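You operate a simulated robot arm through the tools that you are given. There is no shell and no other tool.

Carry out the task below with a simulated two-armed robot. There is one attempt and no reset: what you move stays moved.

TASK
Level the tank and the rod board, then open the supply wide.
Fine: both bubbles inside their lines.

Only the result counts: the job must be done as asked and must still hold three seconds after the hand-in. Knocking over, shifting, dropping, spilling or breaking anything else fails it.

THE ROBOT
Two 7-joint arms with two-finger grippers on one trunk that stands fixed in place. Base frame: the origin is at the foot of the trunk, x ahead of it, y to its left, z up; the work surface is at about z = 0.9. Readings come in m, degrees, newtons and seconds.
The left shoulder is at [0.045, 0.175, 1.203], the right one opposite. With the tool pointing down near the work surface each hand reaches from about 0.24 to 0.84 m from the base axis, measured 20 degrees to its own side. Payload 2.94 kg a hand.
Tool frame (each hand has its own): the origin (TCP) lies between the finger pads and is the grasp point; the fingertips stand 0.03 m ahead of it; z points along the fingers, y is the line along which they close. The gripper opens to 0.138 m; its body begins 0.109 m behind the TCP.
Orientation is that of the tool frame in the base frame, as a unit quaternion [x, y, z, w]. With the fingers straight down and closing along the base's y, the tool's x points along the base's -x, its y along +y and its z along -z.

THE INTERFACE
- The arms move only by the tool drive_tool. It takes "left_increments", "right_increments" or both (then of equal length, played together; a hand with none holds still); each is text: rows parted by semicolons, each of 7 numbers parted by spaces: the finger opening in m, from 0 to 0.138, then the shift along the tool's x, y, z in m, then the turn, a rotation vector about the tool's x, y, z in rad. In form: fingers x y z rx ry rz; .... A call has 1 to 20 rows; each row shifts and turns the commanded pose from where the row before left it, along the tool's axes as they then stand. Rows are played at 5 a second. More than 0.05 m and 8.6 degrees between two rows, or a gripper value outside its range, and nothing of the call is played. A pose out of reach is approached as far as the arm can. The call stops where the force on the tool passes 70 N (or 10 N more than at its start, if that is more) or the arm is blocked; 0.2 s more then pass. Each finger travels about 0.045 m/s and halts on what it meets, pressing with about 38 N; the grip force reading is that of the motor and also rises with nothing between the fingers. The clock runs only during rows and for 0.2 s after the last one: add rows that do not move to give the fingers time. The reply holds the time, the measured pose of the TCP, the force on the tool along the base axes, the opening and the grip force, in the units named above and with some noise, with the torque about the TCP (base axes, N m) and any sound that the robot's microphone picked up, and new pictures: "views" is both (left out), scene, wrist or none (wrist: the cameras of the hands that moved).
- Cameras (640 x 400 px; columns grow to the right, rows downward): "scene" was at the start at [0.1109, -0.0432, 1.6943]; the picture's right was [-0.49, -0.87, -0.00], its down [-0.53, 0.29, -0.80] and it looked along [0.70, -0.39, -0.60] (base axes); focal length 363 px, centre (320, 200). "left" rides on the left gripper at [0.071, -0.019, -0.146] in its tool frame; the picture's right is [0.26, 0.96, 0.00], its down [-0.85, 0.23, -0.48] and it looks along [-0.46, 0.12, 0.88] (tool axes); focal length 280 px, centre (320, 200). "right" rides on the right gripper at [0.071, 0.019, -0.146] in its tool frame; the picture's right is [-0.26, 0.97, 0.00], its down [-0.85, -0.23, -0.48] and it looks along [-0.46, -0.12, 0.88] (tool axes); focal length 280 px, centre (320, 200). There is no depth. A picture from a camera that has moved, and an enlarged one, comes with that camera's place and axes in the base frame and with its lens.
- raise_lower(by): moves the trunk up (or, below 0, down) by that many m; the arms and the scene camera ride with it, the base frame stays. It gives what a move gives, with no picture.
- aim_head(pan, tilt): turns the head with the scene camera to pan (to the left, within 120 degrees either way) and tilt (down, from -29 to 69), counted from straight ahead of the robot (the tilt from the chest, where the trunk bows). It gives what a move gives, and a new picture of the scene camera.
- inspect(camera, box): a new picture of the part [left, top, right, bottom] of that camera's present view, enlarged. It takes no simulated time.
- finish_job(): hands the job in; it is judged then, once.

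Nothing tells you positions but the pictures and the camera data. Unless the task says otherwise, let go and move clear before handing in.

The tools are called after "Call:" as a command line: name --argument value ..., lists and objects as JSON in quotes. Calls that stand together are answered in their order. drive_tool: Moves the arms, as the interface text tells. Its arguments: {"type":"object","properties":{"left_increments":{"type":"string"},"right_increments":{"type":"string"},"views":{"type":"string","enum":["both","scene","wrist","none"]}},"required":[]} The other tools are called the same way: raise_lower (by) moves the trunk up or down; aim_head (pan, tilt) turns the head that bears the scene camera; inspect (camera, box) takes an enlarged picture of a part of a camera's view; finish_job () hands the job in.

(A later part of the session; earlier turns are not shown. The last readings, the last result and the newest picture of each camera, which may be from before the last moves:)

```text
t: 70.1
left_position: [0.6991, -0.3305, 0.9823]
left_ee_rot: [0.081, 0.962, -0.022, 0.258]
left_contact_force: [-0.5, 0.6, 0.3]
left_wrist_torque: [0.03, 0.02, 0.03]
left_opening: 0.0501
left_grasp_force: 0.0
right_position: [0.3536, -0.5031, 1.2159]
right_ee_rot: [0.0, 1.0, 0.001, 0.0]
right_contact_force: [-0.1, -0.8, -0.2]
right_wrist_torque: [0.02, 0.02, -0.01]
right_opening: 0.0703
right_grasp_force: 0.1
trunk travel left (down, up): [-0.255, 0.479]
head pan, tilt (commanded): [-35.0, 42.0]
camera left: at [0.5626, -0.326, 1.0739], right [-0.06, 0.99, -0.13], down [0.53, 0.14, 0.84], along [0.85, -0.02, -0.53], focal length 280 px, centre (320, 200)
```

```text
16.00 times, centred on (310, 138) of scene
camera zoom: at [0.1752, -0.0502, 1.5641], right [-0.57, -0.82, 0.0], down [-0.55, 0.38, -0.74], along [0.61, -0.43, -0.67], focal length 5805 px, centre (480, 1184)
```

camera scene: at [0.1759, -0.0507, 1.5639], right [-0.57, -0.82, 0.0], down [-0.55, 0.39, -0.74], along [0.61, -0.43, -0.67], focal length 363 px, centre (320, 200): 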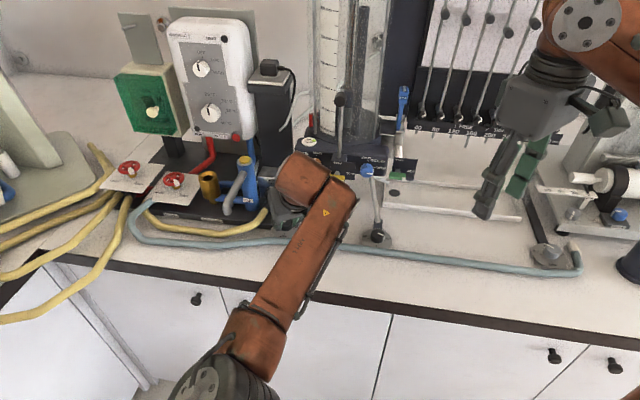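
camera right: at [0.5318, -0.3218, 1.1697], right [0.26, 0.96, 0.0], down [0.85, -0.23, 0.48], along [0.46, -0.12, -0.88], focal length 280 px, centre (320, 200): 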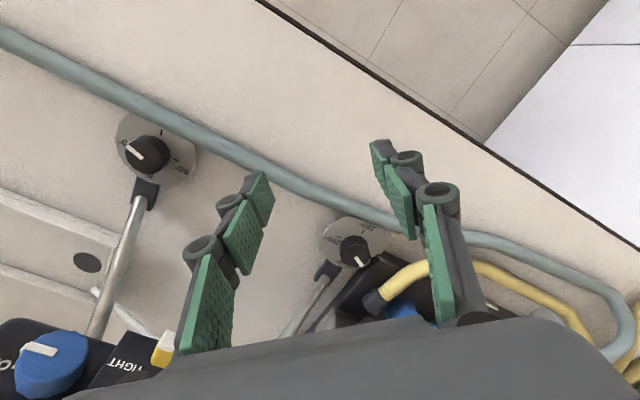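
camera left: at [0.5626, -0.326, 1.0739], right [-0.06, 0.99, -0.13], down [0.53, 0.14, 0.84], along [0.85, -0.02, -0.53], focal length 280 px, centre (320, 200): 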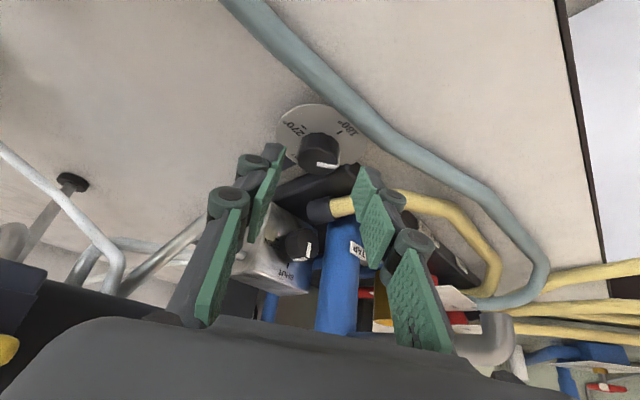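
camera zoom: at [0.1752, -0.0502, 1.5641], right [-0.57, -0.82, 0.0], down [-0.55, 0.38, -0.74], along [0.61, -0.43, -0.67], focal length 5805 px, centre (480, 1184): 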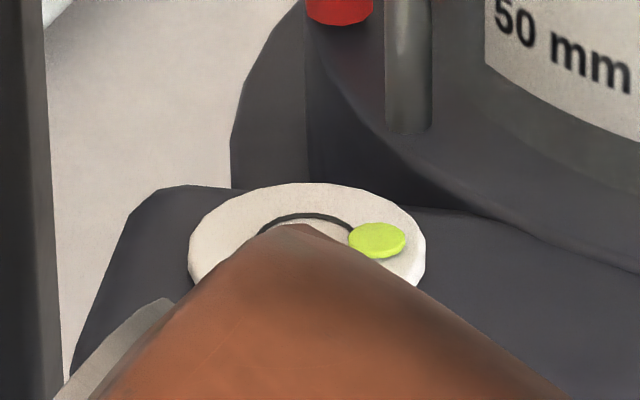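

The knob now reads about 140° and the bubble is finally moving off its side limit. I'll swing the open hand back clockwise about the knob, to where the arm has room.

Call:
drive_tool --left_increments "0.042 0 0.0035 0 0.06 0 0.1039;0.042 0 0.0035 0 0.06 0 0.1039;0.042 0 0.0035 0 0.06 0 0.1039;0.042 0 0.0035 0 0.06 0 0.1039;0.042 0 0.0035 0 0.06 0 0.1039;0.042 0 0.0035 0 0.06 0 0.1039;0.042 0 0.0035 0 0.06 0 0.1039;0.042 0 0 0 0 0 0" --views "wrist"

Call:
inspect --camera "left" --box '[220, 90, 440, 260]'

Call:
inspect --camera "scene" --box '[300, 132, 320, 145]'

```text
t: 71.9
left_position: [0.7102, -0.3071, 0.9847]
left_ee_rot: [0.466, 0.846, -0.125, 0.226]
left_contact_force: [0.2, 0.4, 0.2]
left_wrist_torque: [-0.01, -0.01, 0.0]
left_opening: 0.042
left_grasp_force: 0.0
right_position: [0.3538, -0.5039, 1.2173]
right_ee_rot: [0.0, 1.0, 0.001, 0.0]
right_contact_force: [0.6, 1.2, 0.1]
right_wrist_torque: [0.01, 0.02, -0.04]
right_opening: 0.0698
right_grasp_force: 0.1
trunk travel left (down, up): [-0.255, 0.479]
head pan, tilt (commanded): [-35.0, 42.0]
camera left: at [0.6221, -0.2042, 1.0746], right [0.7, 0.71, -0.13], down [0.46, -0.3, 0.84], along [0.55, -0.64, -0.53], focal length 280 px, centre (320, 200)
```

left: 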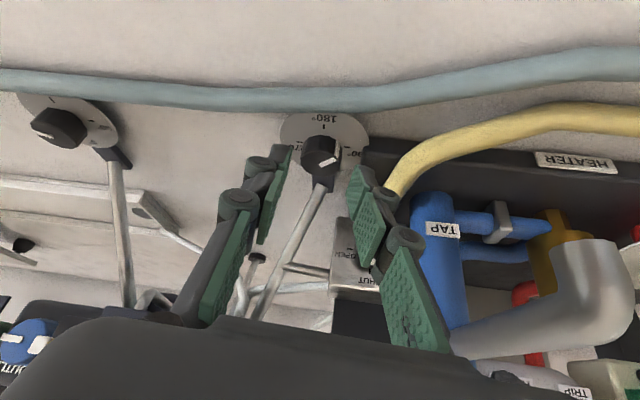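

```text
2.35 times, centred on (330, 175) of left
camera zoom: at [0.6221, -0.2042, 1.0746], right [0.7, 0.71, -0.13], down [0.46, -0.3, 0.84], along [0.55, -0.64, -0.53], focal length 660 px, centre (296, 259)
```

zoom: 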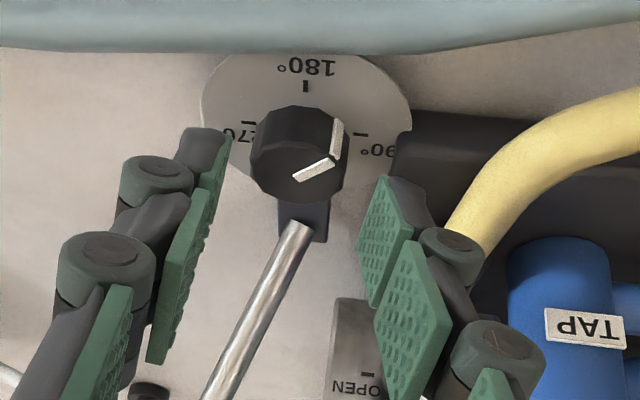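

```text
16.00 times, centred on (310, 138) of scene
camera zoom: at [0.1749, -0.0497, 1.5641], right [-0.57, -0.82, 0.0], down [-0.55, 0.38, -0.74], along [0.61, -0.43, -0.67], focal length 5805 px, centre (480, 1184)
```

zoom: 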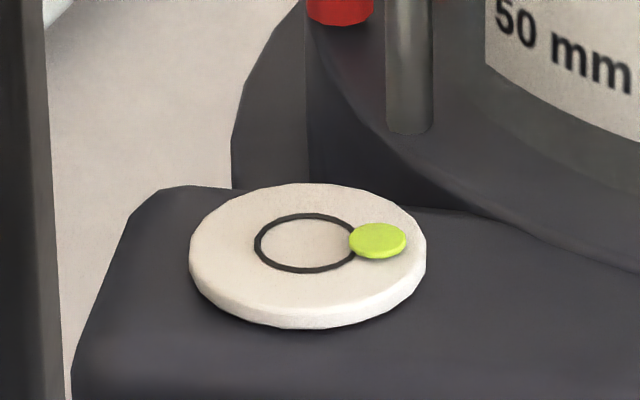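

Aligned again, and the knob reads about 132°. Advancing, gripping, and turning another 40° counter-clockwise.

Call:
drive_tool --left_increments "0.042 0 0.001 0.0165 0 0 0;0.042 0 0 0.016 0 0 0;0.042 0 0 0 0 0 0;0.02 0 0 0 0 0 0;0.02 0 0 0 0 0 0;0.02 0 0 0 0 0 0" --views "wrist"

Call:
inspect --camera "left" --box '[220, 90, 440, 260]'

```text
t: 73.3
left_position: [0.7202, -0.322, 0.9558]
left_ee_rot: [0.466, 0.846, -0.125, 0.226]
left_contact_force: [0.5, 0.5, 1.8]
left_wrist_torque: [-0.09, 0.02, 0.05]
left_opening: 0.0311
left_grasp_force: 45.3
right_position: [0.3521, -0.5029, 1.2174]
right_ee_rot: [0.0, 1.0, 0.001, 0.0]
right_contact_force: [-0.3, -0.3, 0.2]
right_wrist_torque: [0.02, -0.01, 0.0]
right_opening: 0.07
right_grasp_force: 0.1
trunk travel left (down, up): [-0.255, 0.479]
head pan, tilt (commanded): [-35.0, 42.0]
camera left: at [0.6321, -0.2176, 1.0461], right [0.69, 0.71, -0.13], down [0.46, -0.3, 0.84], along [0.55, -0.64, -0.53], focal length 280 px, centre (320, 200)
```

left: 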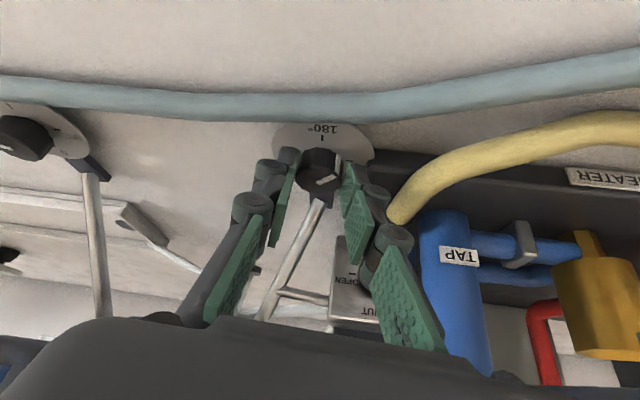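

```text
2.35 times, centred on (330, 175) of left
camera zoom: at [0.6321, -0.2176, 1.0461], right [0.69, 0.71, -0.13], down [0.46, -0.3, 0.84], along [0.55, -0.64, -0.53], focal length 660 px, centre (296, 259)
```

zoom: 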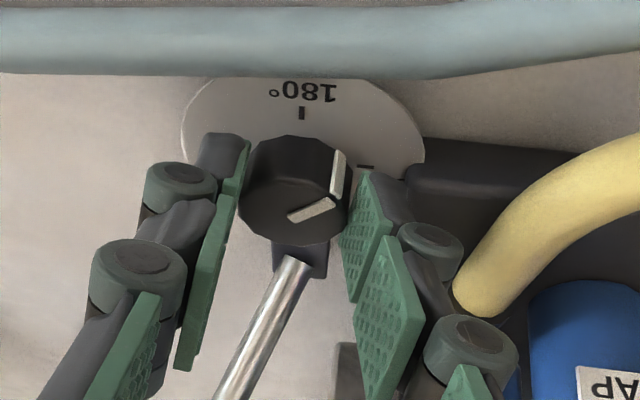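

Gripped. Turning 40° counter-clockwise.

Call:
drive_tool --left_increments "0.02 0 -0.0018 0 -0.07 0 -0.1212;0.02 0 -0.0018 0 -0.07 0 -0.1212;0.02 0 -0.0018 0 -0.07 0 -0.1212;0.02 0 -0.0018 0 -0.07 0 -0.1212;0.02 0 -0.0018 0 -0.07 0 -0.1212;0.02 0 0 0 0 0 0" --views "wrist"

Call:
inspect --camera "left" --box '[220, 90, 440, 260]'

Call:
inspect --camera "scene" --box '[300, 132, 320, 145]'

```text
t: 74.7
left_position: [0.7135, -0.3308, 0.9558]
left_ee_rot: [0.149, 0.955, -0.04, 0.255]
left_contact_force: [-9.7, -12.9, -3.8]
left_wrist_torque: [0.24, 0.42, -0.28]
left_opening: 0.0309
left_grasp_force: 44.7
right_position: [0.3515, -0.5038, 1.2169]
right_ee_rot: [0.001, 1.0, 0.002, 0.0]
right_contact_force: [0.2, -1.3, -0.3]
right_wrist_torque: [-0.03, 0.03, -0.03]
right_opening: 0.0701
right_grasp_force: 0.0
trunk travel left (down, up): [-0.255, 0.479]
head pan, tilt (commanded): [-35.0, 42.0]
camera left: at [0.5791, -0.3077, 1.0465], right [0.08, 0.99, -0.13], down [0.55, 0.07, 0.84], along [0.83, -0.14, -0.53], focal length 280 px, centre (320, 200)
```

left: 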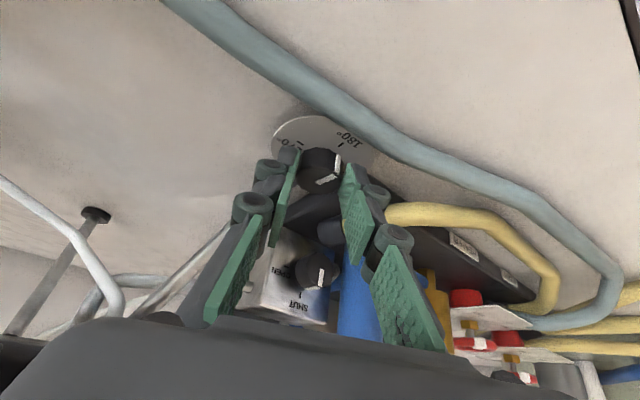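

```text
2.35 times, centred on (330, 175) of left
camera zoom: at [0.5791, -0.3077, 1.0465], right [0.08, 0.99, -0.13], down [0.55, 0.07, 0.84], along [0.83, -0.14, -0.53], focal length 660 px, centre (296, 259)
```

zoom: 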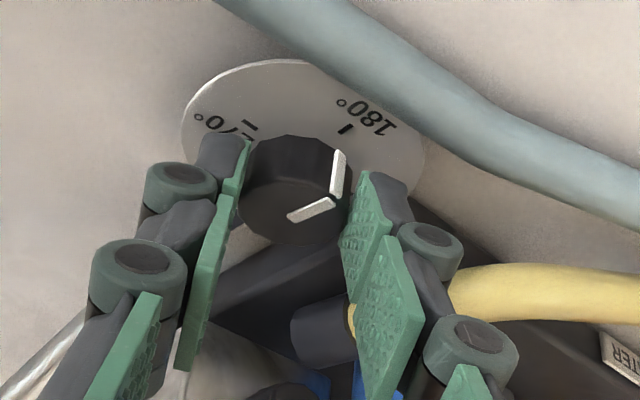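

```text
16.00 times, centred on (310, 138) of scene
camera zoom: at [0.1744, -0.0517, 1.5641], right [-0.57, -0.82, 0.0], down [-0.55, 0.39, -0.74], along [0.61, -0.43, -0.67], focal length 5805 px, centre (480, 1184)
```

zoom: 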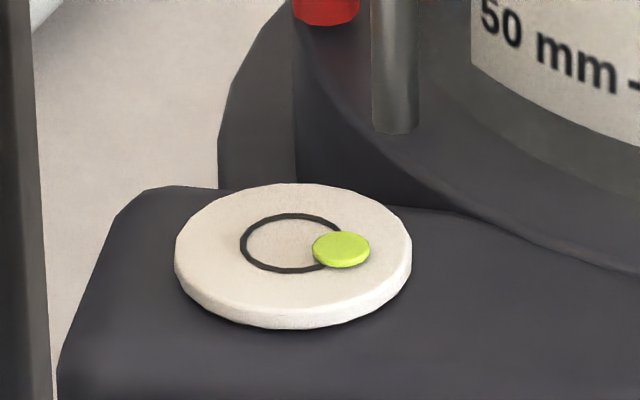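

Now the bubble is well off its limit. A linear fit says about 55° more clockwise on the right foot and 48° more counter-clockwise on the left should centre it. I'll release, lift slightly, and swing back for another left stroke.

Call:
drive_tool --left_increments "0.042 0 0 0 0 0 0;0.042 0 0 0 0 0 0;0.042 0 0 -0.012 0 0 0;0.042 0 0.0026 0 0.067 0 0.116;0.042 0 0.0026 0 0.067 0 0.116;0.042 0 0.0026 0 0.067 0 0.116;0.042 0 0.0026 0 0.067 0 0.116;0.042 0 0.0026 0 0.067 0 0.116;0.042 0 0.0026 0 0.067 0 0.116;0.042 0 0 0 0 0 0" --views "wrist"

Call:
inspect --camera "left" --box '[220, 90, 440, 260]'

Call:
inspect --camera "scene" --box '[300, 132, 320, 145]'

```text
t: 76.9
left_position: [0.7166, -0.3137, 0.9659]
left_ee_rot: [0.51, 0.82, -0.137, 0.22]
left_contact_force: [0.7, 0.9, -0.6]
left_wrist_torque: [-0.02, -0.01, 0.01]
left_opening: 0.0421
left_grasp_force: 0.1
right_position: [0.3519, -0.5041, 1.2166]
right_ee_rot: [0.0, 1.0, 0.001, 0.0]
right_contact_force: [0.5, 0.9, 0.2]
right_wrist_torque: [0.03, 0.0, 0.0]
right_opening: 0.07
right_grasp_force: 0.1
trunk travel left (down, up): [-0.255, 0.479]
head pan, tilt (commanded): [-35.0, 42.0]
camera left: at [0.6407, -0.2015, 1.0575], right [0.77, 0.63, -0.13], down [0.43, -0.34, 0.84], along [0.48, -0.7, -0.53], focal length 280 px, centre (320, 200)
```

left: 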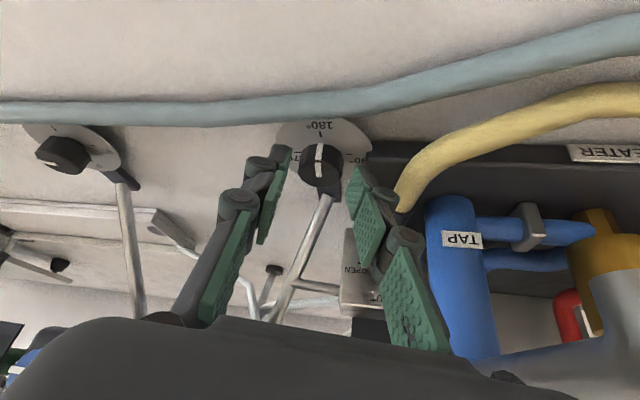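

```text
2.35 times, centred on (330, 175) of left
camera zoom: at [0.6407, -0.2015, 1.0575], right [0.77, 0.63, -0.13], down [0.43, -0.34, 0.84], along [0.48, -0.7, -0.53], focal length 660 px, centre (296, 259)
```

zoom: 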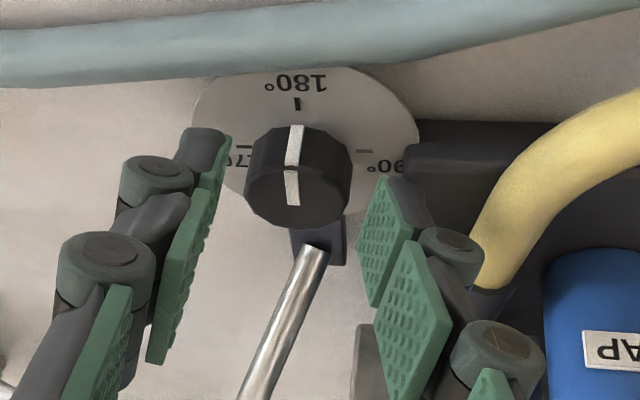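

```text
16.00 times, centred on (310, 138) of scene
camera zoom: at [0.175, -0.0498, 1.5641], right [-0.57, -0.82, 0.0], down [-0.55, 0.38, -0.74], along [0.61, -0.43, -0.67], focal length 5805 px, centre (480, 1184)
```

zoom: 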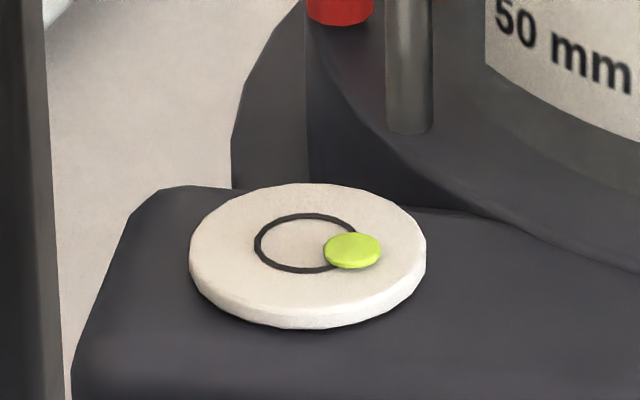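

The left dial now reads about 178°. I'll advance, grip, and turn 42° counter-clockwise.

Call:
drive_tool --left_increments "0.042 0 0 0.0115 0 0 0;0.042 0 0 0 0 0 0;0.02 0 0 0 0 0 0;0.02 0 0 0 0 0 0;0.02 0 0 0 0 0 0;0.02 0 -0.0019 0 -0.0733 0 -0.127;0.02 0 -0.0019 0 -0.0733 0 -0.127;0.02 0 -0.0019 0 -0.0733 0 -0.127;0.02 0 -0.0019 0 -0.0733 0 -0.127;0.02 0 -0.0019 0 -0.0733 0 -0.127;0.02 0 0 0 0 0 0" --views "wrist"

Call:
inspect --camera "left" --box '[220, 90, 440, 260]'

Call:
inspect --camera "scene" --box '[300, 132, 320, 145]'

```text
t: 79.3
left_position: [0.7102, -0.328, 0.9559]
left_ee_rot: [0.183, 0.948, -0.05, 0.254]
left_contact_force: [-10.6, -14.1, 2.3]
left_wrist_torque: [-0.27, 0.58, -0.36]
left_opening: 0.0306
left_grasp_force: 44.6
right_position: [0.3518, -0.505, 1.2165]
right_ee_rot: [0.001, 1.0, 0.001, 0.0]
right_contact_force: [-0.2, -0.1, -0.3]
right_wrist_torque: [-0.03, -0.01, 0.01]
right_opening: 0.0701
right_grasp_force: 0.0
trunk travel left (down, up): [-0.255, 0.479]
head pan, tilt (commanded): [-35.0, 42.0]
camera left: at [0.5783, -0.2959, 1.0476], right [0.15, 0.98, -0.13], down [0.55, 0.03, 0.84], along [0.82, -0.2, -0.53], focal length 280 px, centre (320, 200)
```

left: 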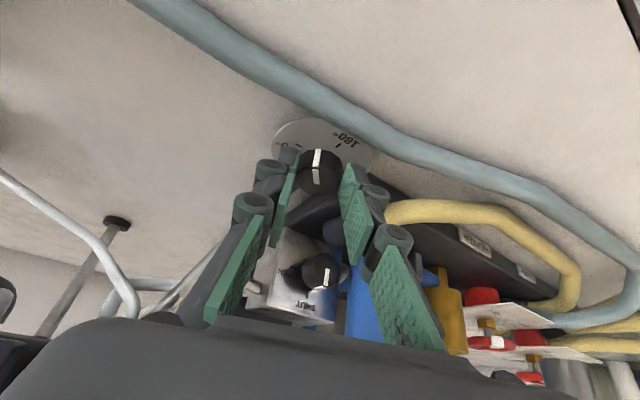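

```text
2.35 times, centred on (330, 175) of left
camera zoom: at [0.5783, -0.2959, 1.0476], right [0.15, 0.98, -0.13], down [0.55, 0.03, 0.84], along [0.82, -0.2, -0.53], focal length 660 px, centre (296, 259)
```

zoom: 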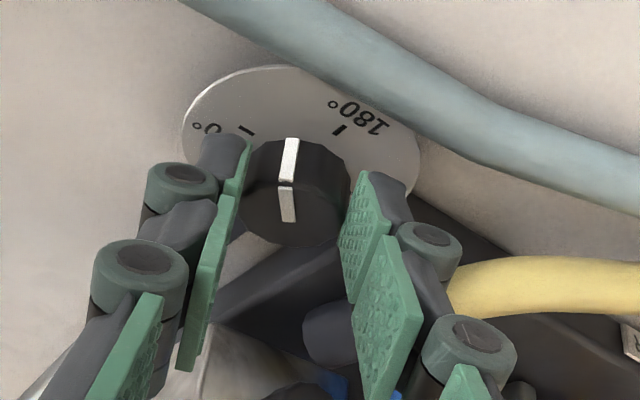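

```text
16.00 times, centred on (310, 138) of scene
camera zoom: at [0.1734, -0.0519, 1.5643], right [-0.57, -0.82, 0.0], down [-0.55, 0.39, -0.74], along [0.61, -0.43, -0.67], focal length 5805 px, centre (480, 1184)
```

zoom: 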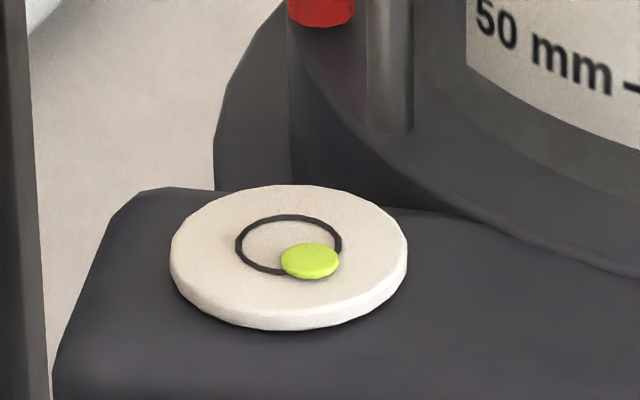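

The bubble is now front-right of the ring by equal amounts, exactly as the model predicted. I'll release the left knob and withdraw the left hand, then turn the right foot about 54° clockwise.

Call:
drive_tool --left_increments "0.05 0 0 0 0 0 0;0.05 0 0 0 0 0 0;0.05 0 0 0 0 0 0;0.05 0 0 -0.025 0 0 0;0.05 0 0 -0.035 0 0 0;0.05 0 0 -0.04 0 0 0;0.05 0.01325 0.0349 -0.0269 0 0 0;0.05 0.01325 0.0349 -0.0269 0 0 0;0.05 0.01325 0.0349 -0.0269 0 0 0;0.05 0.01325 0.0349 -0.0269 0 0 0;0.05 0.01325 0.0349 -0.0269 0 0 0;0.05 0.01325 0.0349 -0.0269 0 0 0" --views "scene"

Call:
inspect --camera "scene" --box '[300, 132, 320, 145]'

Call:
inspect --camera "scene" --box '[240, 120, 420, 260]'

```text
t: 81.9
left_position: [0.7204, -0.1118, 1.1331]
left_ee_rot: [0.183, 0.948, -0.049, 0.254]
left_contact_force: [0.0, 0.6, -0.3]
left_wrist_torque: [-0.03, 0.01, -0.05]
left_opening: 0.05
left_grasp_force: 0.1
left hand out of reach, approached as far as the arm can: row 8, 9, 10, 11, 12
right_position: [0.3519, -0.5032, 1.2172]
right_ee_rot: [0.0, 1.0, -0.001, 0.0]
right_contact_force: [-0.1, 0.8, -0.4]
right_wrist_torque: [-0.02, -0.02, 0.02]
right_opening: 0.0697
right_grasp_force: 0.1
trunk travel left (down, up): [-0.255, 0.479]
head pan, tilt (commanded): [-35.0, 42.0]
camera scene: at [0.1745, -0.0484, 1.5642], right [-0.57, -0.82, 0.0], down [-0.55, 0.38, -0.74], along [0.61, -0.43, -0.67], focal length 363 px, centre (320, 200)
```

scene: 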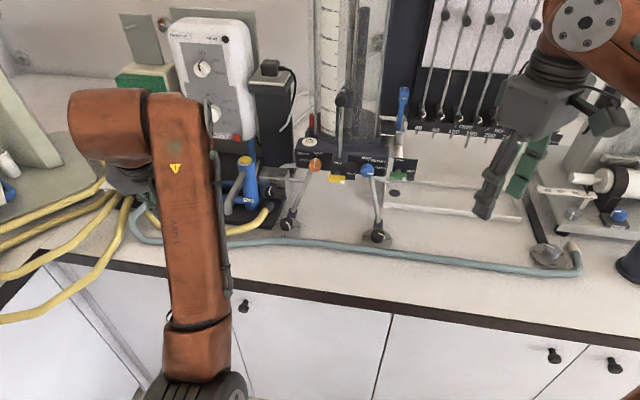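

```text
16.00 times, centred on (310, 138) of scene
camera zoom: at [0.1745, -0.0484, 1.5642], right [-0.57, -0.82, 0.0], down [-0.55, 0.38, -0.74], along [0.61, -0.43, -0.67], focal length 5805 px, centre (480, 1184)
```

zoom: 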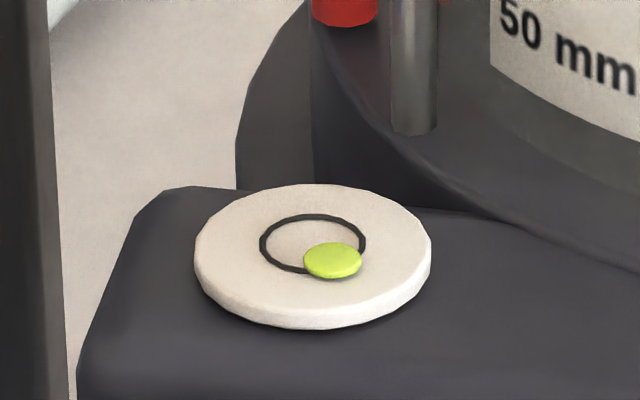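

```text
2.86 times, centred on (330, 190) of scene
camera zoom: at [0.1745, -0.0484, 1.5642], right [-0.57, -0.82, 0.0], down [-0.55, 0.38, -0.74], along [0.61, -0.43, -0.67], focal length 1036 px, centre (291, 229)
```

zoom: 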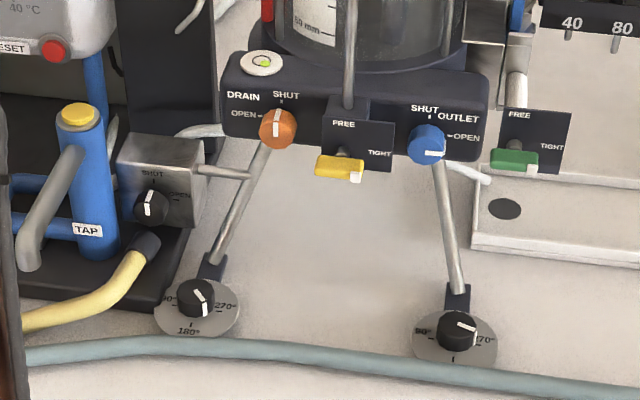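

I'll bring the left hand back toward its own side and at the same time tilt the right hand ready for the right foot.

Call:
drive_tool --left_increments "0.05 0.03 0.016 -0.0289 0 0 0;0.05 0.03 0.016 -0.0289 0 0 0;0.05 0.03 0.016 -0.0289 0 0 0;0.05 0.03 0.016 -0.0289 0 0 0;0.05 0.03 0.016 -0.0289 0 0 0;0.05 0.03 0.016 -0.0289 0 0 0;0.05 0.03 0.016 -0.0289 0 0 0" --right_increments "0.06 0 0 0 0 -0.109 0;0.05 0 0 0 0 -0.109 0;0.05 0 0 0 0 -0.109 0;0.05 0 0 0 0 -0.109 0;0.05 0 0 0 0 0 0;0.05 0 0 0 0 0 0;0.05 0 0 0 0 0 0" --views "scene"

Call:
drive_tool --right_increments "0.05 -0.0133 0.0017 0.0382 0 0 0;0.05 -0.0133 0.0017 0.0382 0 0 0;0.05 -0.0133 0.0017 0.0382 0 0 0;0.05 -0.0133 0.0017 0.0382 0 0 0;0.05 -0.0133 0.0017 0.0382 0 0 0;0.05 -0.0133 0.0017 0.0382 0 0 0;0.05 0 0 0 0 0 0" --views "both"

```text
t: 83.5
left_position: [0.6367, 0.0903, 1.2355]
left_ee_rot: [0.183, 0.948, -0.05, 0.255]
left_contact_force: [0.0, 1.1, -0.6]
left_wrist_torque: [-0.05, -0.05, -0.02]
left_opening: 0.0498
left_grasp_force: 0.1
left hand out of reach, approached as far as the arm can: row 1, 2, 3, 4, 5, 6
right_position: [0.3505, -0.5021, 1.2196]
right_ee_rot: [0.0, 0.976, -0.001, 0.217]
right_contact_force: [0.1, 0.3, 0.9]
right_wrist_torque: [-0.08, -0.03, -0.01]
right_opening: 0.0501
right_grasp_force: 0.1
trunk travel left (down, up): [-0.255, 0.479]
head pan, tilt (commanded): [-35.0, 42.0]
camera scene: at [0.1716, -0.0473, 1.5648], right [-0.57, -0.82, 0.0], down [-0.55, 0.38, -0.74], along [0.61, -0.43, -0.67], focal length 363 px, centre (320, 200)
```

scene: 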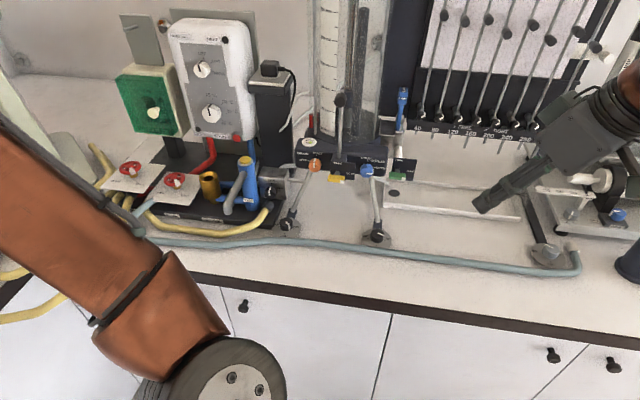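

```text
t: 85.1
left_position: [0.6392, 0.0893, 1.2354]
left_ee_rot: [0.181, 0.949, -0.049, 0.254]
left_contact_force: [-0.4, -0.1, 0.4]
left_wrist_torque: [-0.01, -0.01, 0.0]
left_opening: 0.0503
left_grasp_force: 0.1
right_position: [0.5227, -0.4939, 1.041]
right_ee_rot: [0.001, 0.976, 0.0, 0.216]
right_contact_force: [0.0, -0.7, 0.7]
right_wrist_torque: [0.01, -0.03, -0.03]
right_opening: 0.0497
right_grasp_force: 0.1
trunk travel left (down, up): [-0.255, 0.479]
head pan, tilt (commanded): [-35.0, 42.0]
camera scene: at [0.1736, -0.0486, 1.5644], right [-0.57, -0.82, 0.0], down [-0.55, 0.38, -0.74], along [0.61, -0.43, -0.67], focal length 363 px, centre (320, 200)
camera right: at [0.3976, -0.4739, 1.144], right [0.24, 0.96, 0.11], down [0.57, -0.23, 0.79], along [0.79, -0.13, -0.6], focal length 280 px, centre (320, 200)
```

scene: 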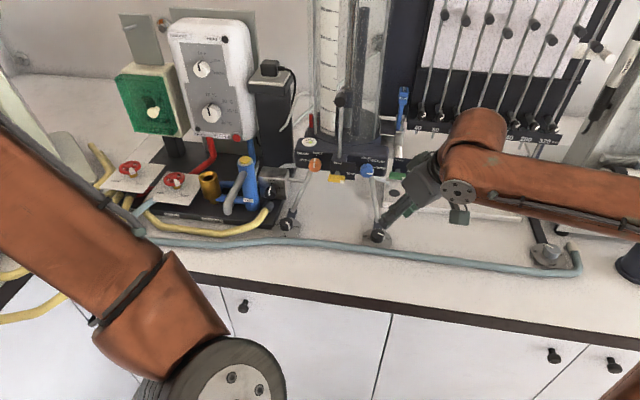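
right: 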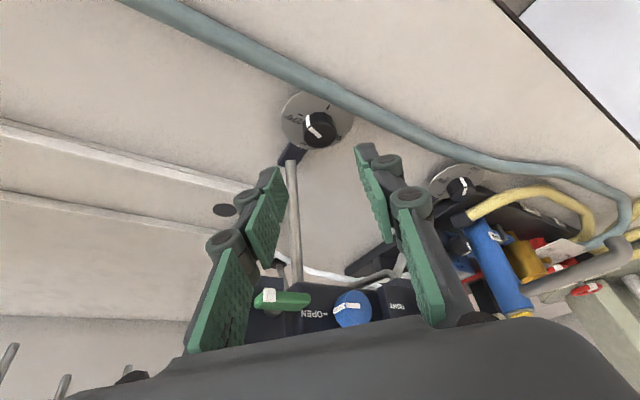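

Call:
inspect --camera "right" --box '[260, 70, 380, 180]'

Call:
inspect --camera "scene" --box '[340, 130, 480, 250]'

```text
3.64 times, centred on (320, 125) of right
camera zoom: at [0.3976, -0.4739, 1.144], right [0.24, 0.96, 0.11], down [0.57, -0.23, 0.79], along [0.79, -0.13, -0.6], focal length 1020 px, centre (320, 473)
```

zoom: 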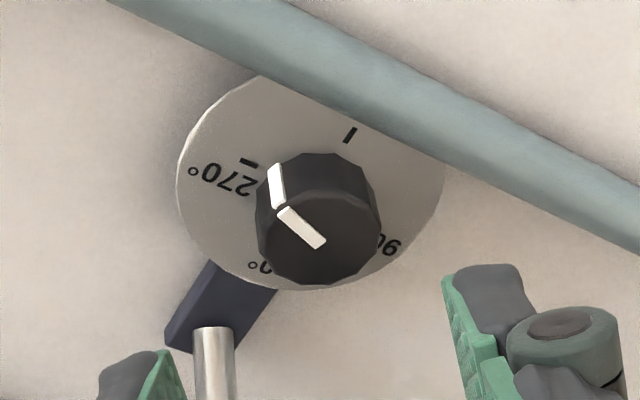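

```text
3.33 times, centred on (410, 190) of scene
camera zoom: at [0.1736, -0.0486, 1.5644], right [-0.57, -0.82, 0.0], down [-0.55, 0.38, -0.74], along [0.61, -0.43, -0.67], focal length 1209 px, centre (20, 233)
```

zoom: 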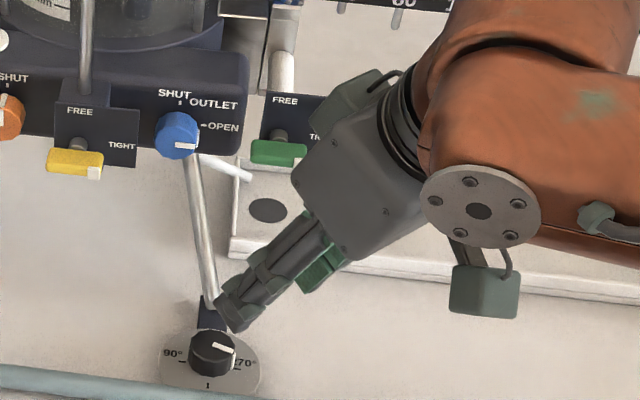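

Well aligned. I'll yaw 8° to keep extra space from the green lever, then advance onto the right knob.

Call:
drive_tool --right_increments "0.05 0 0.0074 0 0.0592 0 0.1268;0.05 0 0 0.025 0 0 0;0.05 0 0 0.025 0 0 0;0.05 0 0 0.025 0 0 0;0.05 0 0 0.012 0 0 0;0.05 0 0 0 0 0 0" --views "wrist"

Call:
inspect --camera "right" --box '[220, 100, 440, 260]'

Call:
inspect --camera "scene" --box '[340, 130, 480, 250]'

```text
t: 86.5
left_position: [0.6392, 0.0892, 1.2342]
left_ee_rot: [0.182, 0.949, -0.048, 0.254]
left_contact_force: [0.0, 0.3, -0.7]
left_wrist_torque: [0.02, 0.04, 0.0]
left_opening: 0.0501
left_grasp_force: 0.0
right_position: [0.5589, -0.4907, 0.9644]
right_ee_rot: [0.069, 0.974, -0.015, 0.215]
right_contact_force: [-0.1, 0.2, -0.5]
right_wrist_torque: [-0.01, 0.0, 0.01]
right_opening: 0.0499
right_grasp_force: 0.0
trunk travel left (down, up): [-0.255, 0.479]
head pan, tilt (commanded): [-35.0, 42.0]
camera right: at [0.4376, -0.4548, 1.0669], right [0.37, 0.92, 0.11], down [0.53, -0.31, 0.79], along [0.76, -0.23, -0.6], focal length 280 px, centre (320, 200)
```

right: 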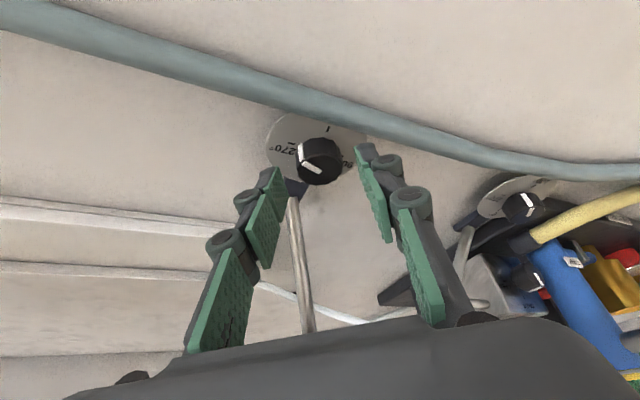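

```text
2.50 times, centred on (330, 180) of right
camera zoom: at [0.4376, -0.4548, 1.0669], right [0.37, 0.92, 0.11], down [0.53, -0.31, 0.79], along [0.76, -0.23, -0.6], focal length 701 px, centre (295, 250)
```

zoom: 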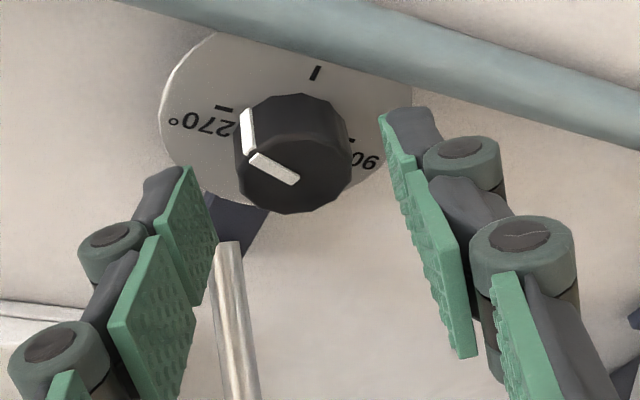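

```text
3.33 times, centred on (410, 190) of scene
camera zoom: at [0.1747, -0.0492, 1.5642], right [-0.57, -0.82, 0.0], down [-0.55, 0.38, -0.74], along [0.61, -0.43, -0.67], focal length 1209 px, centre (20, 233)
```

zoom: 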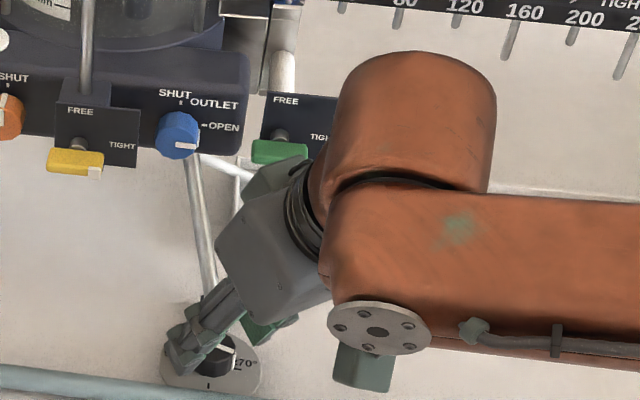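

Aligned. I'll advance the last centimetre, grip, and turn 51° clockwise.

Call:
drive_tool --right_increments "0.05 0 0 0.0115 0 0 0;0.05 0 0 0 0 0 0;0.02 0 0 0 0 0 0;0.02 0 0 0 0 0 0;0.02 0 0 0 0 0 0;0.02 0 0.0016 0 0.0627 0 0.1344;0.02 0 0.0016 0 0.0627 0 0.1344;0.02 0 0.0016 0 0.0627 0 0.1344;0.02 0 0.0016 0 0.0627 0 0.1344;0.02 0 0.0016 0 0.0627 0 0.1344;0.02 0 0.0016 0 0.0627 0 0.1344;0.02 0 0 0 0 0 0" --views "wrist"

Call:
inspect --camera "right" --box '[220, 100, 440, 260]'

Call:
inspect --camera "scene" --box '[300, 132, 320, 145]'

```text
t: 89.1
left_position: [0.6405, 0.0874, 1.2343]
left_ee_rot: [0.182, 0.949, -0.048, 0.254]
left_contact_force: [0.1, -0.1, -0.3]
left_wrist_torque: [-0.03, 0.0, 0.0]
left_opening: 0.0499
left_grasp_force: 0.0
right_position: [0.5685, -0.4853, 0.954]
right_ee_rot: [0.483, 0.849, -0.107, 0.188]
right_contact_force: [5.9, -13.1, 2.8]
right_wrist_torque: [-0.45, -0.06, -0.05]
right_opening: 0.0313
right_grasp_force: 45.4
trunk travel left (down, up): [-0.255, 0.479]
head pan, tilt (commanded): [-35.0, 42.0]
camera right: at [0.521, -0.3675, 1.0559], right [0.95, 0.29, 0.11], down [0.09, -0.61, 0.79], along [0.3, -0.74, -0.6], focal length 280 px, centre (320, 200)
```

right: 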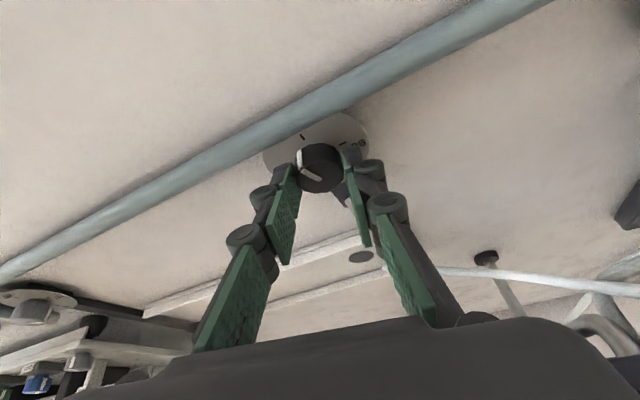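

```text
2.50 times, centred on (330, 180) of right
camera zoom: at [0.521, -0.3675, 1.0559], right [0.95, 0.29, 0.11], down [0.09, -0.61, 0.79], along [0.3, -0.74, -0.6], focal length 701 px, centre (295, 250)
```

zoom: 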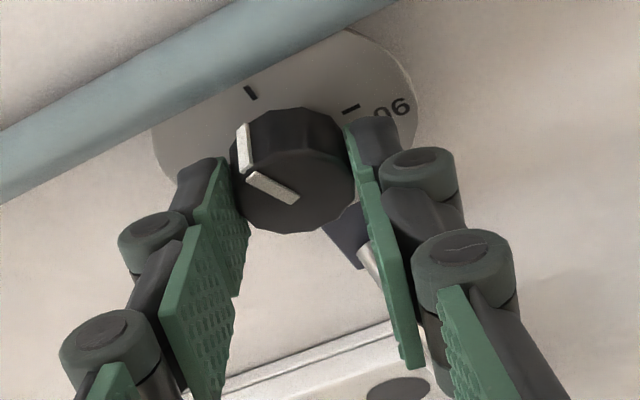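

```text
16.00 times, centred on (310, 138) of scene
camera zoom: at [0.1756, -0.0516, 1.5641], right [-0.57, -0.82, 0.0], down [-0.55, 0.39, -0.74], along [0.61, -0.42, -0.67], focal length 5805 px, centre (480, 1184)
```

zoom: 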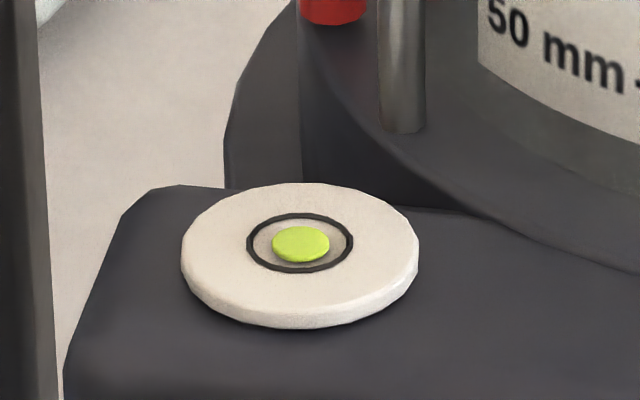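

The tank's bubble is centred in its ring. I'll release the right knob, back out and confirm it holds.

Call:
drive_tool --right_increments "0.05 0 0 0 0 0 0;0.06 0 0 0 0 0 0;0.06 0 0 0 0 0 0;0.06 0 0 -0.02 0 0 0;0.06 0 0 -0.04 0 0 0;0.06 0 0 -0.04 0 0 0;0.06 0 0 -0.04 0 0 0" --views "scene"

Call:
inspect --camera "scene" --box '[300, 132, 320, 145]'

Call:
inspect --camera "scene" --box '[500, 160, 640, 300]'

```text
t: 90.7
left_position: [0.6399, 0.0897, 1.2343]
left_ee_rot: [0.182, 0.949, -0.049, 0.254]
left_contact_force: [-0.5, -1.2, -0.2]
left_wrist_torque: [0.0, -0.03, 0.0]
left_opening: 0.0502
left_grasp_force: 0.0
right_position: [0.5345, -0.432, 1.079]
right_ee_rot: [0.481, 0.85, -0.107, 0.188]
right_contact_force: [-0.4, -0.7, 0.0]
right_wrist_torque: [0.0, -0.02, 0.01]
right_opening: 0.06
right_grasp_force: 0.0
trunk travel left (down, up): [-0.255, 0.479]
head pan, tilt (commanded): [-35.0, 42.0]
camera scene: at [0.1739, -0.0479, 1.5643], right [-0.57, -0.82, 0.0], down [-0.55, 0.38, -0.74], along [0.61, -0.43, -0.67], focal length 363 px, centre (320, 200)
```

scene: 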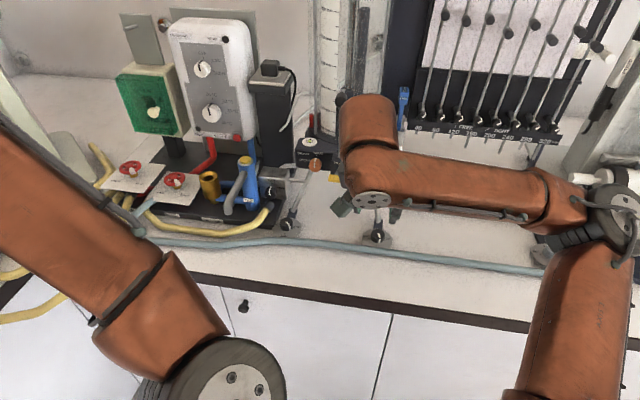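

```text
16.00 times, centred on (310, 138) of scene
camera zoom: at [0.1739, -0.0479, 1.5643], right [-0.57, -0.82, 0.0], down [-0.55, 0.38, -0.74], along [0.61, -0.43, -0.67], focal length 5805 px, centre (480, 1184)
```

zoom: 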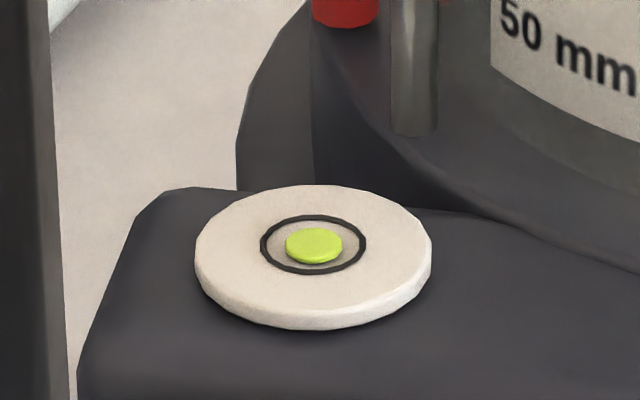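

```text
2.86 times, centred on (570, 230) of scene
camera zoom: at [0.1739, -0.0479, 1.5643], right [-0.57, -0.82, 0.0], down [-0.55, 0.38, -0.74], along [0.61, -0.43, -0.67], focal length 1036 px, centre (-394, 114)
```

zoom: 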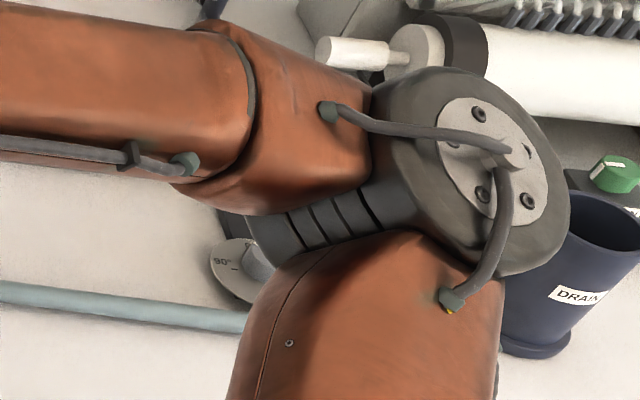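

The tank is level and stays so with the hand off. Next is the rod board. I'll bring the right hand clear and upright, raise the trunk back to its original height, and look toward the board.

Call:
drive_tool --right_increments "0.06 0.0052 -0.0347 -0.0245 0 0 0;0.06 0.0052 -0.0347 -0.0245 0 0 0;0.06 0.0052 -0.0347 -0.0245 0 0 0;0.06 0.0052 -0.0347 -0.0245 0 0 0;0.06 0 0 0 0 0.109 0;0.06 0 0 0 0 0.109 0;0.06 0 0 0 0 0.109 0;0.06 0 0 0 0 0.109 0;0.06 0 0 0 0 0 -0.122;0.06 0 0 0 0 0 -0.122;0.06 0 0 0 0 0 -0.122;0.06 0 0 0 0 0 0" --views "none"

Call:
raise_lower --by 0.12

Call:
aim_head --pan -55 --tilt 38

```text
t: 93.3
left_position: [0.6394, 0.0879, 1.2348]
left_ee_rot: [0.182, 0.949, -0.049, 0.254]
left_contact_force: [0.4, -0.1, 0.2]
left_wrist_torque: [-0.02, -0.01, -0.02]
left_opening: 0.05
left_grasp_force: 0.1
right_position: [0.4139, -0.4366, 1.1475]
right_ee_rot: [0.325, 0.946, 0.001, 0.0]
right_contact_force: [-0.8, 0.1, -0.8]
right_wrist_torque: [0.01, -0.01, 0.01]
right_opening: 0.06
right_grasp_force: 0.1
right hand out of reach, approached as far as the arm can: row 4
trunk travel left (down, up): [-0.255, 0.479]
head pan, tilt (commanded): [-35.0, 42.0]
```

```text
t: 94.8
left_position: [0.6409, 0.089, 1.352]
left_ee_rot: [0.181, 0.949, -0.049, 0.253]
left_contact_force: [0.2, -0.7, 0.7]
left_wrist_torque: [-0.02, 0.0, -0.02]
left_opening: 0.05
left_grasp_force: 0.0
right_position: [0.4153, -0.4362, 1.2674]
right_ee_rot: [0.326, 0.945, 0.001, -0.001]
right_contact_force: [1.1, -0.1, 0.6]
right_wrist_torque: [0.07, 0.0, 0.02]
right_opening: 0.0598
right_grasp_force: 0.0
trunk travel left (down, up): [-0.375, 0.359]
head pan, tilt (commanded): [-35.0, 42.0]
```

```text
t: 95.7
left_position: [0.6399, 0.0896, 1.3532]
left_ee_rot: [0.181, 0.949, -0.049, 0.255]
left_contact_force: [0.1, 0.0, 0.1]
left_wrist_torque: [-0.03, 0.0, 0.02]
left_opening: 0.0499
left_grasp_force: 0.1
right_position: [0.4133, -0.4369, 1.2661]
right_ee_rot: [0.326, 0.945, 0.001, 0.001]
right_contact_force: [-0.1, -0.3, -0.4]
right_wrist_torque: [0.01, 0.02, 0.02]
right_opening: 0.0601
right_grasp_force: 0.1
trunk travel left (down, up): [-0.375, 0.359]
head pan, tilt (commanded): [-55.0, 38.0]
camera scene: at [0.0845, -0.072, 1.6926], right [-0.82, -0.57, 0.0], down [-0.35, 0.5, -0.79], along [0.45, -0.64, -0.62], focal length 363 px, centre (320, 200)
```

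scene: 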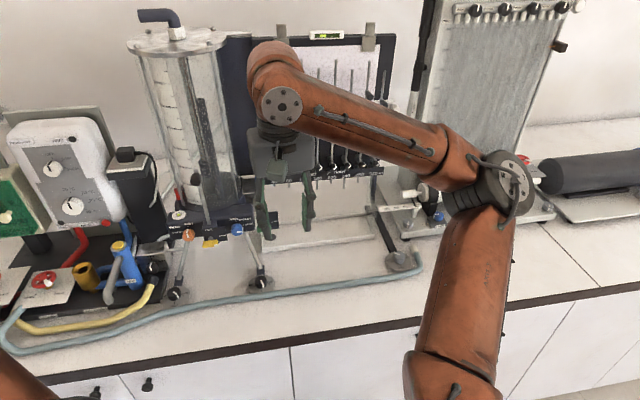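

Call:
inspect --camera "scene" --box '[350, 200, 470, 290]'

Call:
inspect --camera "scene" --box '[300, 22, 350, 48]'

```text
4.44 times, centred on (410, 245) of scene
camera zoom: at [0.0845, -0.072, 1.6926], right [-0.82, -0.57, 0.0], down [-0.35, 0.5, -0.79], along [0.45, -0.64, -0.62], focal length 1612 px, centre (-80, 0)
```

zoom: 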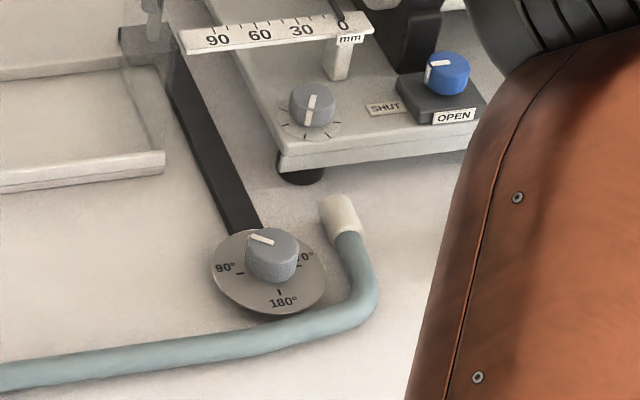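

```text
12.80 times, centred on (325, 35) of scene
camera zoom: at [0.0845, -0.072, 1.6926], right [-0.82, -0.57, 0.0], down [-0.35, 0.5, -0.79], along [0.45, -0.64, -0.62], focal length 4644 px, centre (256, 2312)
```

zoom: 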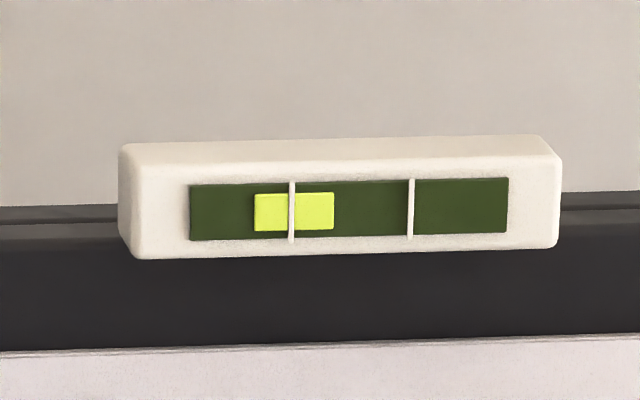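

The board's bubble sits left of centre and needs to move right by about one bubble width. The board knob is near (0.311, -0.78). I'll move the right hand above it, still high.

Call:
drive_tool --right_increments "0.06 -0.0145 -0.037 0.0184 0 0 0;0.06 -0.0145 -0.037 0.0184 0 0 0;0.06 -0.0145 -0.037 0.0184 0 0 0;0.06 -0.0145 -0.037 0.0184 0 0 0;0.06 -0.0145 -0.037 0.0184 0 0 0;0.06 -0.0145 -0.037 0.0184 0 0 0;0.06 -0.0145 -0.037 0.0184 0 0 0;0.06 -0.0145 -0.037 0.0184 0 0 0;0.06 -0.0145 -0.037 0.0184 0 0 0;0.06 0 0 0 0 0 0" --views "both"

Call:
inspect --camera "right" --box '[200, 60, 440, 240]'

```text
t: 97.9
left_position: [0.6399, 0.09, 1.3526]
left_ee_rot: [0.183, 0.948, -0.05, 0.254]
left_contact_force: [-0.8, 0.1, 0.4]
left_wrist_torque: [-0.03, 0.0, -0.01]
left_opening: 0.0503
left_grasp_force: 0.0
right_position: [0.3118, -0.7773, 1.103]
right_ee_rot: [0.325, 0.946, 0.0, -0.001]
right_contact_force: [-0.1, 0.6, 1.2]
right_wrist_torque: [-0.04, -0.04, -0.01]
right_opening: 0.0602
right_grasp_force: 0.0
trunk travel left (down, up): [-0.375, 0.359]
head pan, tilt (commanded): [-55.0, 38.0]
camera scene: at [0.0841, -0.0712, 1.6927], right [-0.82, -0.57, 0.0], down [-0.35, 0.5, -0.79], along [0.45, -0.65, -0.62], focal length 363 px, centre (320, 200)
camera right: at [0.2681, -0.7192, 1.2486], right [0.8, 0.6, 0.0], down [0.53, -0.7, 0.48], along [0.28, -0.38, -0.88], focal length 280 px, centre (320, 200)
```

scene: 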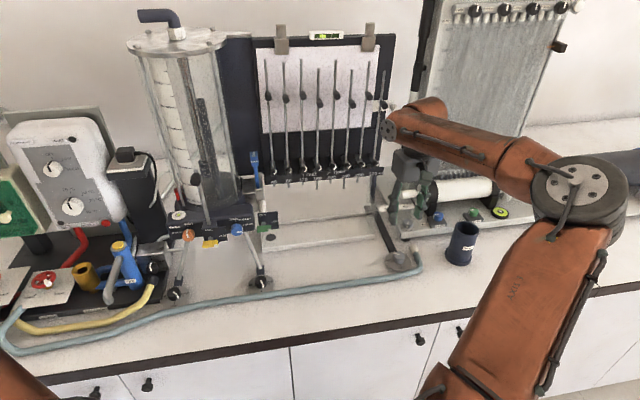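
right: 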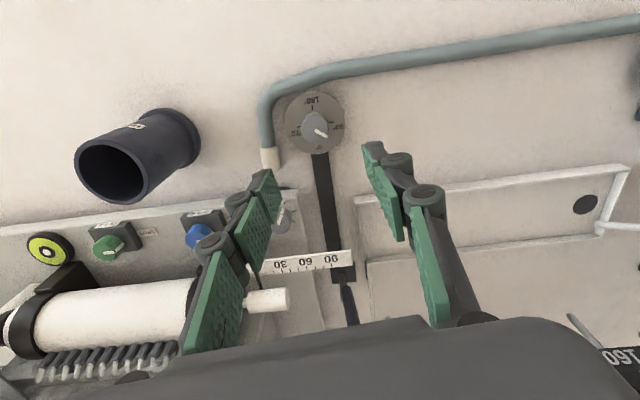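

```text
2.22 times, centred on (320, 150) of right
camera zoom: at [0.2681, -0.7192, 1.2486], right [0.8, 0.6, 0.0], down [0.53, -0.7, 0.48], along [0.28, -0.38, -0.88], focal length 623 px, centre (320, 311)
```

zoom: 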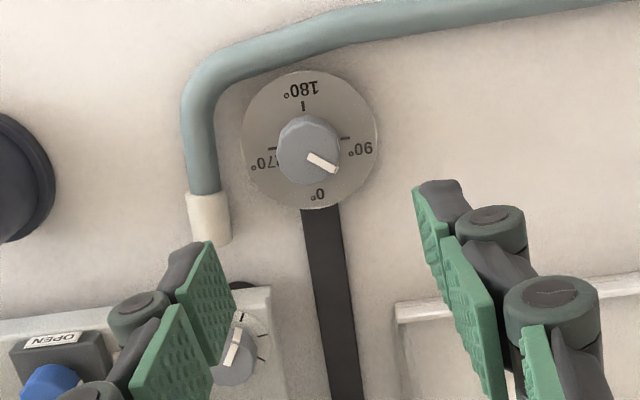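

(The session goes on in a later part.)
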